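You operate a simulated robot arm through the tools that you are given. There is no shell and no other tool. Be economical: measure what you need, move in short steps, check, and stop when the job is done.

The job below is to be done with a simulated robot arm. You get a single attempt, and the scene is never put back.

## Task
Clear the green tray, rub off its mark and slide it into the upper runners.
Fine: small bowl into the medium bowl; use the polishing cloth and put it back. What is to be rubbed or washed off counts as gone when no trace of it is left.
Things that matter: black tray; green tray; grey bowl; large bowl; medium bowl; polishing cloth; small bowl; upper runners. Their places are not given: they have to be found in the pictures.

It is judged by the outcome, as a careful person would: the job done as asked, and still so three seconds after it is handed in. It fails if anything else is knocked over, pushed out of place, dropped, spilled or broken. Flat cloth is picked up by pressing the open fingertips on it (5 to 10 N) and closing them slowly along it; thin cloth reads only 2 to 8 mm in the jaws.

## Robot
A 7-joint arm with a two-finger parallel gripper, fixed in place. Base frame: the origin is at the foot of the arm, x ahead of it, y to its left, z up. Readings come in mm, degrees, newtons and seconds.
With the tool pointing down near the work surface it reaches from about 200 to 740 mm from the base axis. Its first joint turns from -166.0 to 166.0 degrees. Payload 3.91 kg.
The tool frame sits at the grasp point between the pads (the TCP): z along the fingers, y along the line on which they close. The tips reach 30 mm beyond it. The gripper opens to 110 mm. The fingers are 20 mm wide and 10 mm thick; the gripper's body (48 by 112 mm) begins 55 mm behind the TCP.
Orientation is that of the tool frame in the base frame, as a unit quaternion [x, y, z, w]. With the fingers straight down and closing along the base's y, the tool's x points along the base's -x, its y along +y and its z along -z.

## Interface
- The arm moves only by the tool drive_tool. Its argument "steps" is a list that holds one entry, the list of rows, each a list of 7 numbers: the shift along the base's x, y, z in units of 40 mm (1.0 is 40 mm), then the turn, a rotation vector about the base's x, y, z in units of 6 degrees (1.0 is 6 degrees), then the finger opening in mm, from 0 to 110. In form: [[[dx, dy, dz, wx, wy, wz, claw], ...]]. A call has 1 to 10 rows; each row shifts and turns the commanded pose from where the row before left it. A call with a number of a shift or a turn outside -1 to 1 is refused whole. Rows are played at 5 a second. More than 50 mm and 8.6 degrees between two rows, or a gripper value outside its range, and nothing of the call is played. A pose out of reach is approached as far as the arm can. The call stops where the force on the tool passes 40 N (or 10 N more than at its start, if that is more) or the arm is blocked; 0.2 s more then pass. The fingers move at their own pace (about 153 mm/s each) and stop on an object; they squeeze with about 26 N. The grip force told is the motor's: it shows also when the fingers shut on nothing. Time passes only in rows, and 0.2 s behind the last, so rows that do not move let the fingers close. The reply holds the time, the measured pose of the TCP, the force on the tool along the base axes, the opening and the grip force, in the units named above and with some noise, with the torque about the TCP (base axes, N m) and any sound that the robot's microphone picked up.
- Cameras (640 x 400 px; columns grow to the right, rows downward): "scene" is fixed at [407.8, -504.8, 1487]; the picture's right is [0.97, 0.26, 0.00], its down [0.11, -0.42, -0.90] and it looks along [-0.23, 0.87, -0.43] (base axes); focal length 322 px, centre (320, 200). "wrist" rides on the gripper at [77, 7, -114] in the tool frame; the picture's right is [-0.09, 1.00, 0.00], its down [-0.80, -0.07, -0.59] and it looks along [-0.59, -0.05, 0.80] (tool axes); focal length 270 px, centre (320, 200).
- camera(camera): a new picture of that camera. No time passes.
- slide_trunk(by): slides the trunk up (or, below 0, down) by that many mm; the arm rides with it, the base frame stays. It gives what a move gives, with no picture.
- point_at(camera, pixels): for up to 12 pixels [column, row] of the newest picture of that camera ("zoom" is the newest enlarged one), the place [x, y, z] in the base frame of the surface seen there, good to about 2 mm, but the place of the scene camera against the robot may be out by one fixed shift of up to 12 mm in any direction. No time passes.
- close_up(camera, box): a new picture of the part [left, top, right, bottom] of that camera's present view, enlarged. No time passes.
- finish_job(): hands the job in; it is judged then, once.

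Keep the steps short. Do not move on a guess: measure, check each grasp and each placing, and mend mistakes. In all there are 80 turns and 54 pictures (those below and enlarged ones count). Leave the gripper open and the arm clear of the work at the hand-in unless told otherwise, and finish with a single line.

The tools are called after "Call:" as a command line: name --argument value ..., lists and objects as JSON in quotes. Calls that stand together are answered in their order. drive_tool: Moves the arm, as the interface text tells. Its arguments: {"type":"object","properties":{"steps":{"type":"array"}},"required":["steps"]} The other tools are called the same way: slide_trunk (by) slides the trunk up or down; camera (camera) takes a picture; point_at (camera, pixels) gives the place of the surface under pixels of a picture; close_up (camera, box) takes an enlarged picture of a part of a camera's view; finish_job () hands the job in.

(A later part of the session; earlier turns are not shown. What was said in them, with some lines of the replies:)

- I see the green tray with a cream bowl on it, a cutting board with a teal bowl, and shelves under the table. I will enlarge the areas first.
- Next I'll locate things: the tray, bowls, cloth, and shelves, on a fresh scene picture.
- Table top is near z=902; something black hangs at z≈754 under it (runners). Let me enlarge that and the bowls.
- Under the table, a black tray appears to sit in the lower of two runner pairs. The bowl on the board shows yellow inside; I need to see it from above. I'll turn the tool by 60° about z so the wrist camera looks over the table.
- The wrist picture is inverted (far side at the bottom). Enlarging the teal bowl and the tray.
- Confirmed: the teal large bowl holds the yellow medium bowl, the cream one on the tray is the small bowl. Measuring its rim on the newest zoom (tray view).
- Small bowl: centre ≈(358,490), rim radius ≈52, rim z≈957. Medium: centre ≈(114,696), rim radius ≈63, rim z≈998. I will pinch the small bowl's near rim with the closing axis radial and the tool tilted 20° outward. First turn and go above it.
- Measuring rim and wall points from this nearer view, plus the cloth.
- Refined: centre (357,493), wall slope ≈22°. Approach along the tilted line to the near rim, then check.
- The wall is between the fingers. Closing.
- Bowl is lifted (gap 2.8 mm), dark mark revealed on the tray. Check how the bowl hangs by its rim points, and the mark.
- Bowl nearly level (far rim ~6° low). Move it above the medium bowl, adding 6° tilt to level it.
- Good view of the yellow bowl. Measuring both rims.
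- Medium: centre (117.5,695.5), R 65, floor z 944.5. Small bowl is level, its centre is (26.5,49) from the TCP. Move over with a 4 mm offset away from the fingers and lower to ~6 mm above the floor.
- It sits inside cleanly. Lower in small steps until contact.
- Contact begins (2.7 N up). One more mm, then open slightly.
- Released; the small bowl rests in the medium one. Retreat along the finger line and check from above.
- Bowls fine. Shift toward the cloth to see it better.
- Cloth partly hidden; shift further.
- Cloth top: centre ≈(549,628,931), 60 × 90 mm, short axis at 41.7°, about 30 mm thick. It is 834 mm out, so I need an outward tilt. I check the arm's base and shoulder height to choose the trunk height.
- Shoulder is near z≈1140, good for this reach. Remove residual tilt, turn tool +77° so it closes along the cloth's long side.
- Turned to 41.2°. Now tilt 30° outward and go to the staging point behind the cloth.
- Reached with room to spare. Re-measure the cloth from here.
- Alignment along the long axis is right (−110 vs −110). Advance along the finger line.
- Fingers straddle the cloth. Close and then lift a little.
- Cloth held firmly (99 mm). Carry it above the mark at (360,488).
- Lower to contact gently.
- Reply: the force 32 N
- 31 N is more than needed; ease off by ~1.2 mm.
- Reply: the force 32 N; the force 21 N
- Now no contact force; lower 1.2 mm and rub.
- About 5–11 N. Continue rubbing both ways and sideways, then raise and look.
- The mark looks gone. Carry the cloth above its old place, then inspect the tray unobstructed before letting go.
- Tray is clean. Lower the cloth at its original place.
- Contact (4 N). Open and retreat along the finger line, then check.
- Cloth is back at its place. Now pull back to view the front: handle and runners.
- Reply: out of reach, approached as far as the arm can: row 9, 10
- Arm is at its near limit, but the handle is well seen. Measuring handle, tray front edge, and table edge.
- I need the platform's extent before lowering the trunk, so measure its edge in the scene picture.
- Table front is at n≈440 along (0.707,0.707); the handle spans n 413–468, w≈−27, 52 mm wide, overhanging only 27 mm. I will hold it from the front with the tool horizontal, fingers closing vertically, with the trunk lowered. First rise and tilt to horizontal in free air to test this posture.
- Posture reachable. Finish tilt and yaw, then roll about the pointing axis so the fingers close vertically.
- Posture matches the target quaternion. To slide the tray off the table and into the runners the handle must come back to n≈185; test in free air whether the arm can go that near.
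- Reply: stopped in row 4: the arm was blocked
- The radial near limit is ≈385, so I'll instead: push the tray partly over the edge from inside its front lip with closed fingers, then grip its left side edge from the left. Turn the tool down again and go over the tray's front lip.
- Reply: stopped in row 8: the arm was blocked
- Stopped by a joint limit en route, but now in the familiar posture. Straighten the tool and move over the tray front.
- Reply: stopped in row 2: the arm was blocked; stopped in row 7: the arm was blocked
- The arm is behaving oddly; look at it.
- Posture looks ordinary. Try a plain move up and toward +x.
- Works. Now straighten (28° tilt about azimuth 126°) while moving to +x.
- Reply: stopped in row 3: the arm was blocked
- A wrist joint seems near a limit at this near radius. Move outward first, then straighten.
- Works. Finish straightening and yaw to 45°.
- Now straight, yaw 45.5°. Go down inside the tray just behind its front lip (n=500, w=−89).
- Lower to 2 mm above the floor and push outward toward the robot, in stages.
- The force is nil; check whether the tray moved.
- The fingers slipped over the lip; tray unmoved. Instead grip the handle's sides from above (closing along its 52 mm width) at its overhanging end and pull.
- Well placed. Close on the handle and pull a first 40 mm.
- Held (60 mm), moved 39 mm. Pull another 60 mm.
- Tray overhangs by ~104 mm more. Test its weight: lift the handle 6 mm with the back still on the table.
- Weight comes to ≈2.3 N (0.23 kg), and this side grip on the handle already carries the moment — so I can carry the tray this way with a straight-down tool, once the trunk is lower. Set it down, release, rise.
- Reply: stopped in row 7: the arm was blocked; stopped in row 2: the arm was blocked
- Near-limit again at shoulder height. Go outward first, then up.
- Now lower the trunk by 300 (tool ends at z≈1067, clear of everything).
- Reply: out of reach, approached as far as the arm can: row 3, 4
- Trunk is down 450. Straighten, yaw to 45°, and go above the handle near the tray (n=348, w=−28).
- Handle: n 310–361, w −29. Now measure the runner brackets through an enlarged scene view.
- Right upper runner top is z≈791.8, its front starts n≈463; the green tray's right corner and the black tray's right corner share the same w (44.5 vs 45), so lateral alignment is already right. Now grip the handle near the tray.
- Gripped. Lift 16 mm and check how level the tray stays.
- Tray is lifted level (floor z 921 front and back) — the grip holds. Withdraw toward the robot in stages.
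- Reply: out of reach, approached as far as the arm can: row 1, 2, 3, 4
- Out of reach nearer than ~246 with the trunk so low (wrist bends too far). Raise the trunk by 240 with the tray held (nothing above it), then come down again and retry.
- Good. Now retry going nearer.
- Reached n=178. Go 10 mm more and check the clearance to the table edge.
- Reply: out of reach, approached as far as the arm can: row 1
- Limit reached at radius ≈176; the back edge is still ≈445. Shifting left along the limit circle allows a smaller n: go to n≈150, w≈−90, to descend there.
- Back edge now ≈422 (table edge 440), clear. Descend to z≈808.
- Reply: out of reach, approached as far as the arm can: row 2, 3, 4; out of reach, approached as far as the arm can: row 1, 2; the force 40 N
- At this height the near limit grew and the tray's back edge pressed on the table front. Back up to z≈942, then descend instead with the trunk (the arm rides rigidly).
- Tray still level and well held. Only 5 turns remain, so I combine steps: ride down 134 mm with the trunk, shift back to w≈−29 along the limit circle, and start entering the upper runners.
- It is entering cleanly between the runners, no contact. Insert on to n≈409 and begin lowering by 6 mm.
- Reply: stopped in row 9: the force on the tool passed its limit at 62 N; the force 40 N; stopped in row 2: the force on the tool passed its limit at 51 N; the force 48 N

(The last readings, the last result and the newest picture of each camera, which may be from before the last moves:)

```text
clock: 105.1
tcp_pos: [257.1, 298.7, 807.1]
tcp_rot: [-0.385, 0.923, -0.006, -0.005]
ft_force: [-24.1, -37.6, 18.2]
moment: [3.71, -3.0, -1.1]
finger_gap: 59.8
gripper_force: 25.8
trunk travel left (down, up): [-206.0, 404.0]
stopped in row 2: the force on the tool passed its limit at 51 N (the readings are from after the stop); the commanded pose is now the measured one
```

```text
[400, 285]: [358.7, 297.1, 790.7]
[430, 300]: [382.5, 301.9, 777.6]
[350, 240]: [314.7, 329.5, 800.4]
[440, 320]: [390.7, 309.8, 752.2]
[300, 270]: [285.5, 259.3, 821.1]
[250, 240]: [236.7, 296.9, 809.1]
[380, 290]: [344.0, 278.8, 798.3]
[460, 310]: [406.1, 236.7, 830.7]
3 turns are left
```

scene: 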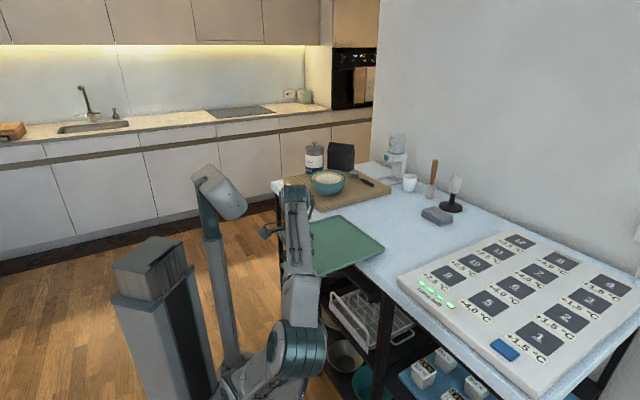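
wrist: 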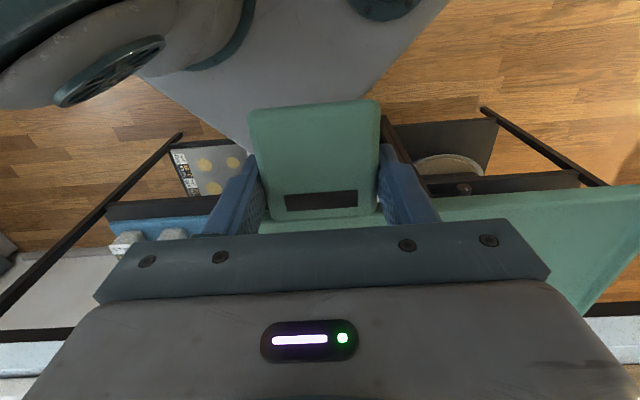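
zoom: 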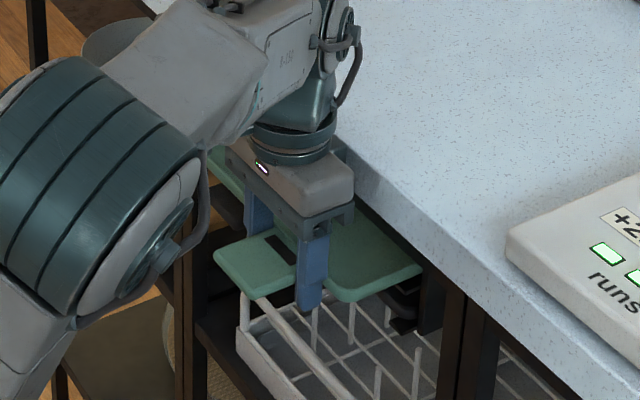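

The hand touched the table edge at n≈394; tray is ~85 % in, resting level just above the runners. Now: ease back, set it down, release, back off, tilt 25° with closed fingers, push the handle end to n≈414 (flush with the black tray), back away and look.

Call:
drive_tool --steps '[[[-0.1, -0.1, 0, 0, 0, 0, 40], [0, 0, -0.05, 0, 0, 0, 40], [0, 0, -0.05, 0, 0, 0, 40], [0, 0, -0.02, 0, 0, 0, 40], [0, 0, 0, 0, 0, 0, 70], [0, 0, 0, 0, 0, 0, 88], [0, 0, 0, 0, 0, 0, 88], [-0.354, -0.354, 0, 0, 0, 0, 88], [-0.354, -0.354, 0, 0, 0, 0, 88], [-0.354, -0.354, 0, 0, 0, 0, 88]]]'

Call:
drive_tool --steps '[[[-0.062, -0.062, 0.11, 0.737, -0.737, 0, 88], [-0.062, -0.062, 0.11, 0.737, -0.737, 0, 60], [-0.062, -0.062, 0.11, 0.737, -0.737, 0, 30], [-0.062, -0.062, 0.11, 0.737, -0.737, 0, 0], [0, 0, 0, 0, 0, 0, 0], [0, 0, 0, 0, 0, 0, 0]]]'

Call:
drive_tool --steps '[[[0.168, 0.168, 0, 0, 0, 0, 0], [0.168, 0.168, 0, 0, 0, 0, 0], [0.168, 0.168, 0, 0, 0, 0, 0], [0.168, 0.168, 0, 0, 0, 0, 0], [0.168, 0.168, 0, 0, 0, 0, 0], [0.168, 0.168, 0, 0, 0, 0, 0], [0.168, 0.168, 0, 0, 0, 0, 0], [0.168, 0.168, 0, 0, 0, 0, 0], [0, 0, 0, 0, 0, 0, 0]]]'

Call:
drive_tool --steps '[[[-0.3, -0.3, 0, 0, 0, 0, 0], [-0.3, -0.3, 0, 0, 0, 0, 0], [-0.3, -0.3, 0, 0, 0, 0, 20]]]'

Call:
close_up --camera "scene" --box '[280, 220, 420, 320]'

Call:
camera --camera "wrist"

Call:
point_at --camera "zoom" --pixels '[[330, 245], [300, 260], [280, 230], [340, 270], [400, 285], [390, 275], [360, 260], [250, 240]]'

```text
clock: 107.3
tcp_pos: [213.9, 256.2, 801.4]
tcp_rot: [-0.384, 0.923, -0.006, -0.005]
ft_force: [0.3, -0.5, -0.6]
moment: [-0.03, -0.03, 0.02]
finger_gap: 88.0
gripper_force: 0.0
trunk travel left (down, up): [-206.0, 404.0]
```

```text
clock: 108.7
tcp_pos: [204.1, 246.4, 818.6]
tcp_rot: [-0.374, 0.904, 0.077, 0.194]
ft_force: [-1.0, -0.5, 0.6]
moment: [0.0, -0.01, 0.02]
finger_gap: 0.0
gripper_force: 26.1
trunk travel left (down, up): [-206.0, 404.0]
```

```text
clock: 110.5
tcp_pos: [249.7, 298.0, 815.8]
tcp_rot: [-0.379, 0.903, 0.076, 0.188]
ft_force: [-20.6, -14.1, 3.9]
moment: [-0.08, 0.62, 0.1]
finger_gap: 0.2
gripper_force: 26.2
trunk travel left (down, up): [-206.0, 404.0]
stopped in row 9: the force on the tool passed its limit at 44 N (the readings are from after the stop); the commanded pose is now the measured one
```

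```text
clock: 111.3
tcp_pos: [217.9, 261.8, 815.8]
tcp_rot: [-0.378, 0.903, 0.075, 0.19]
ft_force: [-1.1, 0.7, 0.1]
moment: [-0.01, 0.02, 0.0]
finger_gap: 19.9
gripper_force: 0.1
trunk travel left (down, up): [-206.0, 404.0]
```

```text
4.00 times, centred on (350, 270) of scene
```

zoom: 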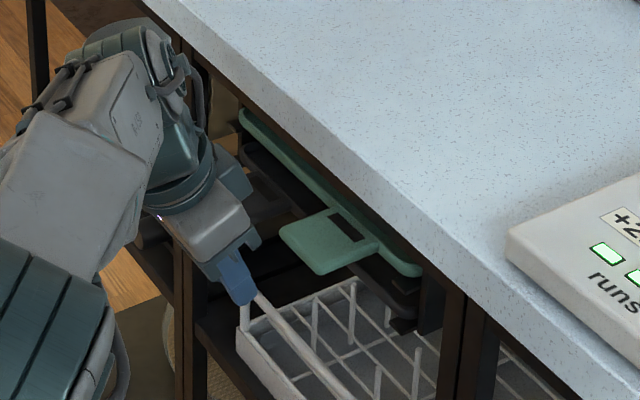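

```text
1 pictures are left
```

wrist: 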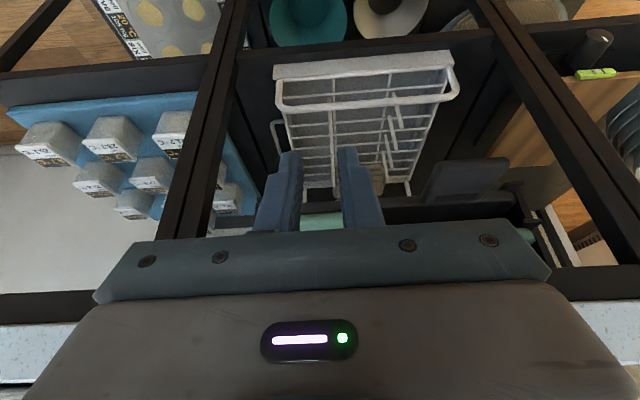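

```text
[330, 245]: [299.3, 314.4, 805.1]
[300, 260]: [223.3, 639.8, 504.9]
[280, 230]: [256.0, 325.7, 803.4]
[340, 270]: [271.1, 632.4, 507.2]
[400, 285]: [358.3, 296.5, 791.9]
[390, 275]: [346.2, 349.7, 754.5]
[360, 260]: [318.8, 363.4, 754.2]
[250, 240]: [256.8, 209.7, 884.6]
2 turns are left
```

The green tray sits in the upper runners above the black tray (handle top z≈804, handle end n≈409), and the push ended firmly against the stop. Open the gripper and back away a little, with a last look.

Call:
drive_tool --steps '[[[-0.2, -0.2, 0, 0, 0, 0, 60], [-0.2, -0.2, 0, 0, 0, 0, 100], [0, 0, 0, 0, 0, 0, 100]]]'

Call:
camera --camera "scene"

```text
clock: 112.1
tcp_pos: [202.6, 245.7, 814.9]
tcp_rot: [-0.378, 0.903, 0.075, 0.189]
ft_force: [0.4, -0.3, -0.1]
moment: [0.02, 0.01, -0.03]
finger_gap: 99.9
gripper_force: 0.0
trunk travel left (down, up): [-206.0, 404.0]
```

```text
0 pictures are left
1 turns are left
```

scene: 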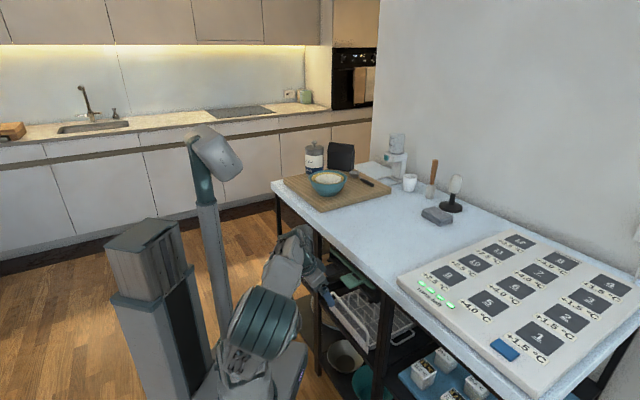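

The bowls are nested, the cloth is back in its place, the tray is in the upper runners, and the open gripper is clear of it, so I hand in.

Call:
finish_job

```text
The job is handed in.
```

The small bowl is in the medium bowl, the green tray's mark is rubbed off with no trace visible, the cloth is back in its place, and the green tray is in the upper runners; on the way its back edge pressed against the table front once and the gripper bumped the table edge once, with no damage or shift seen.
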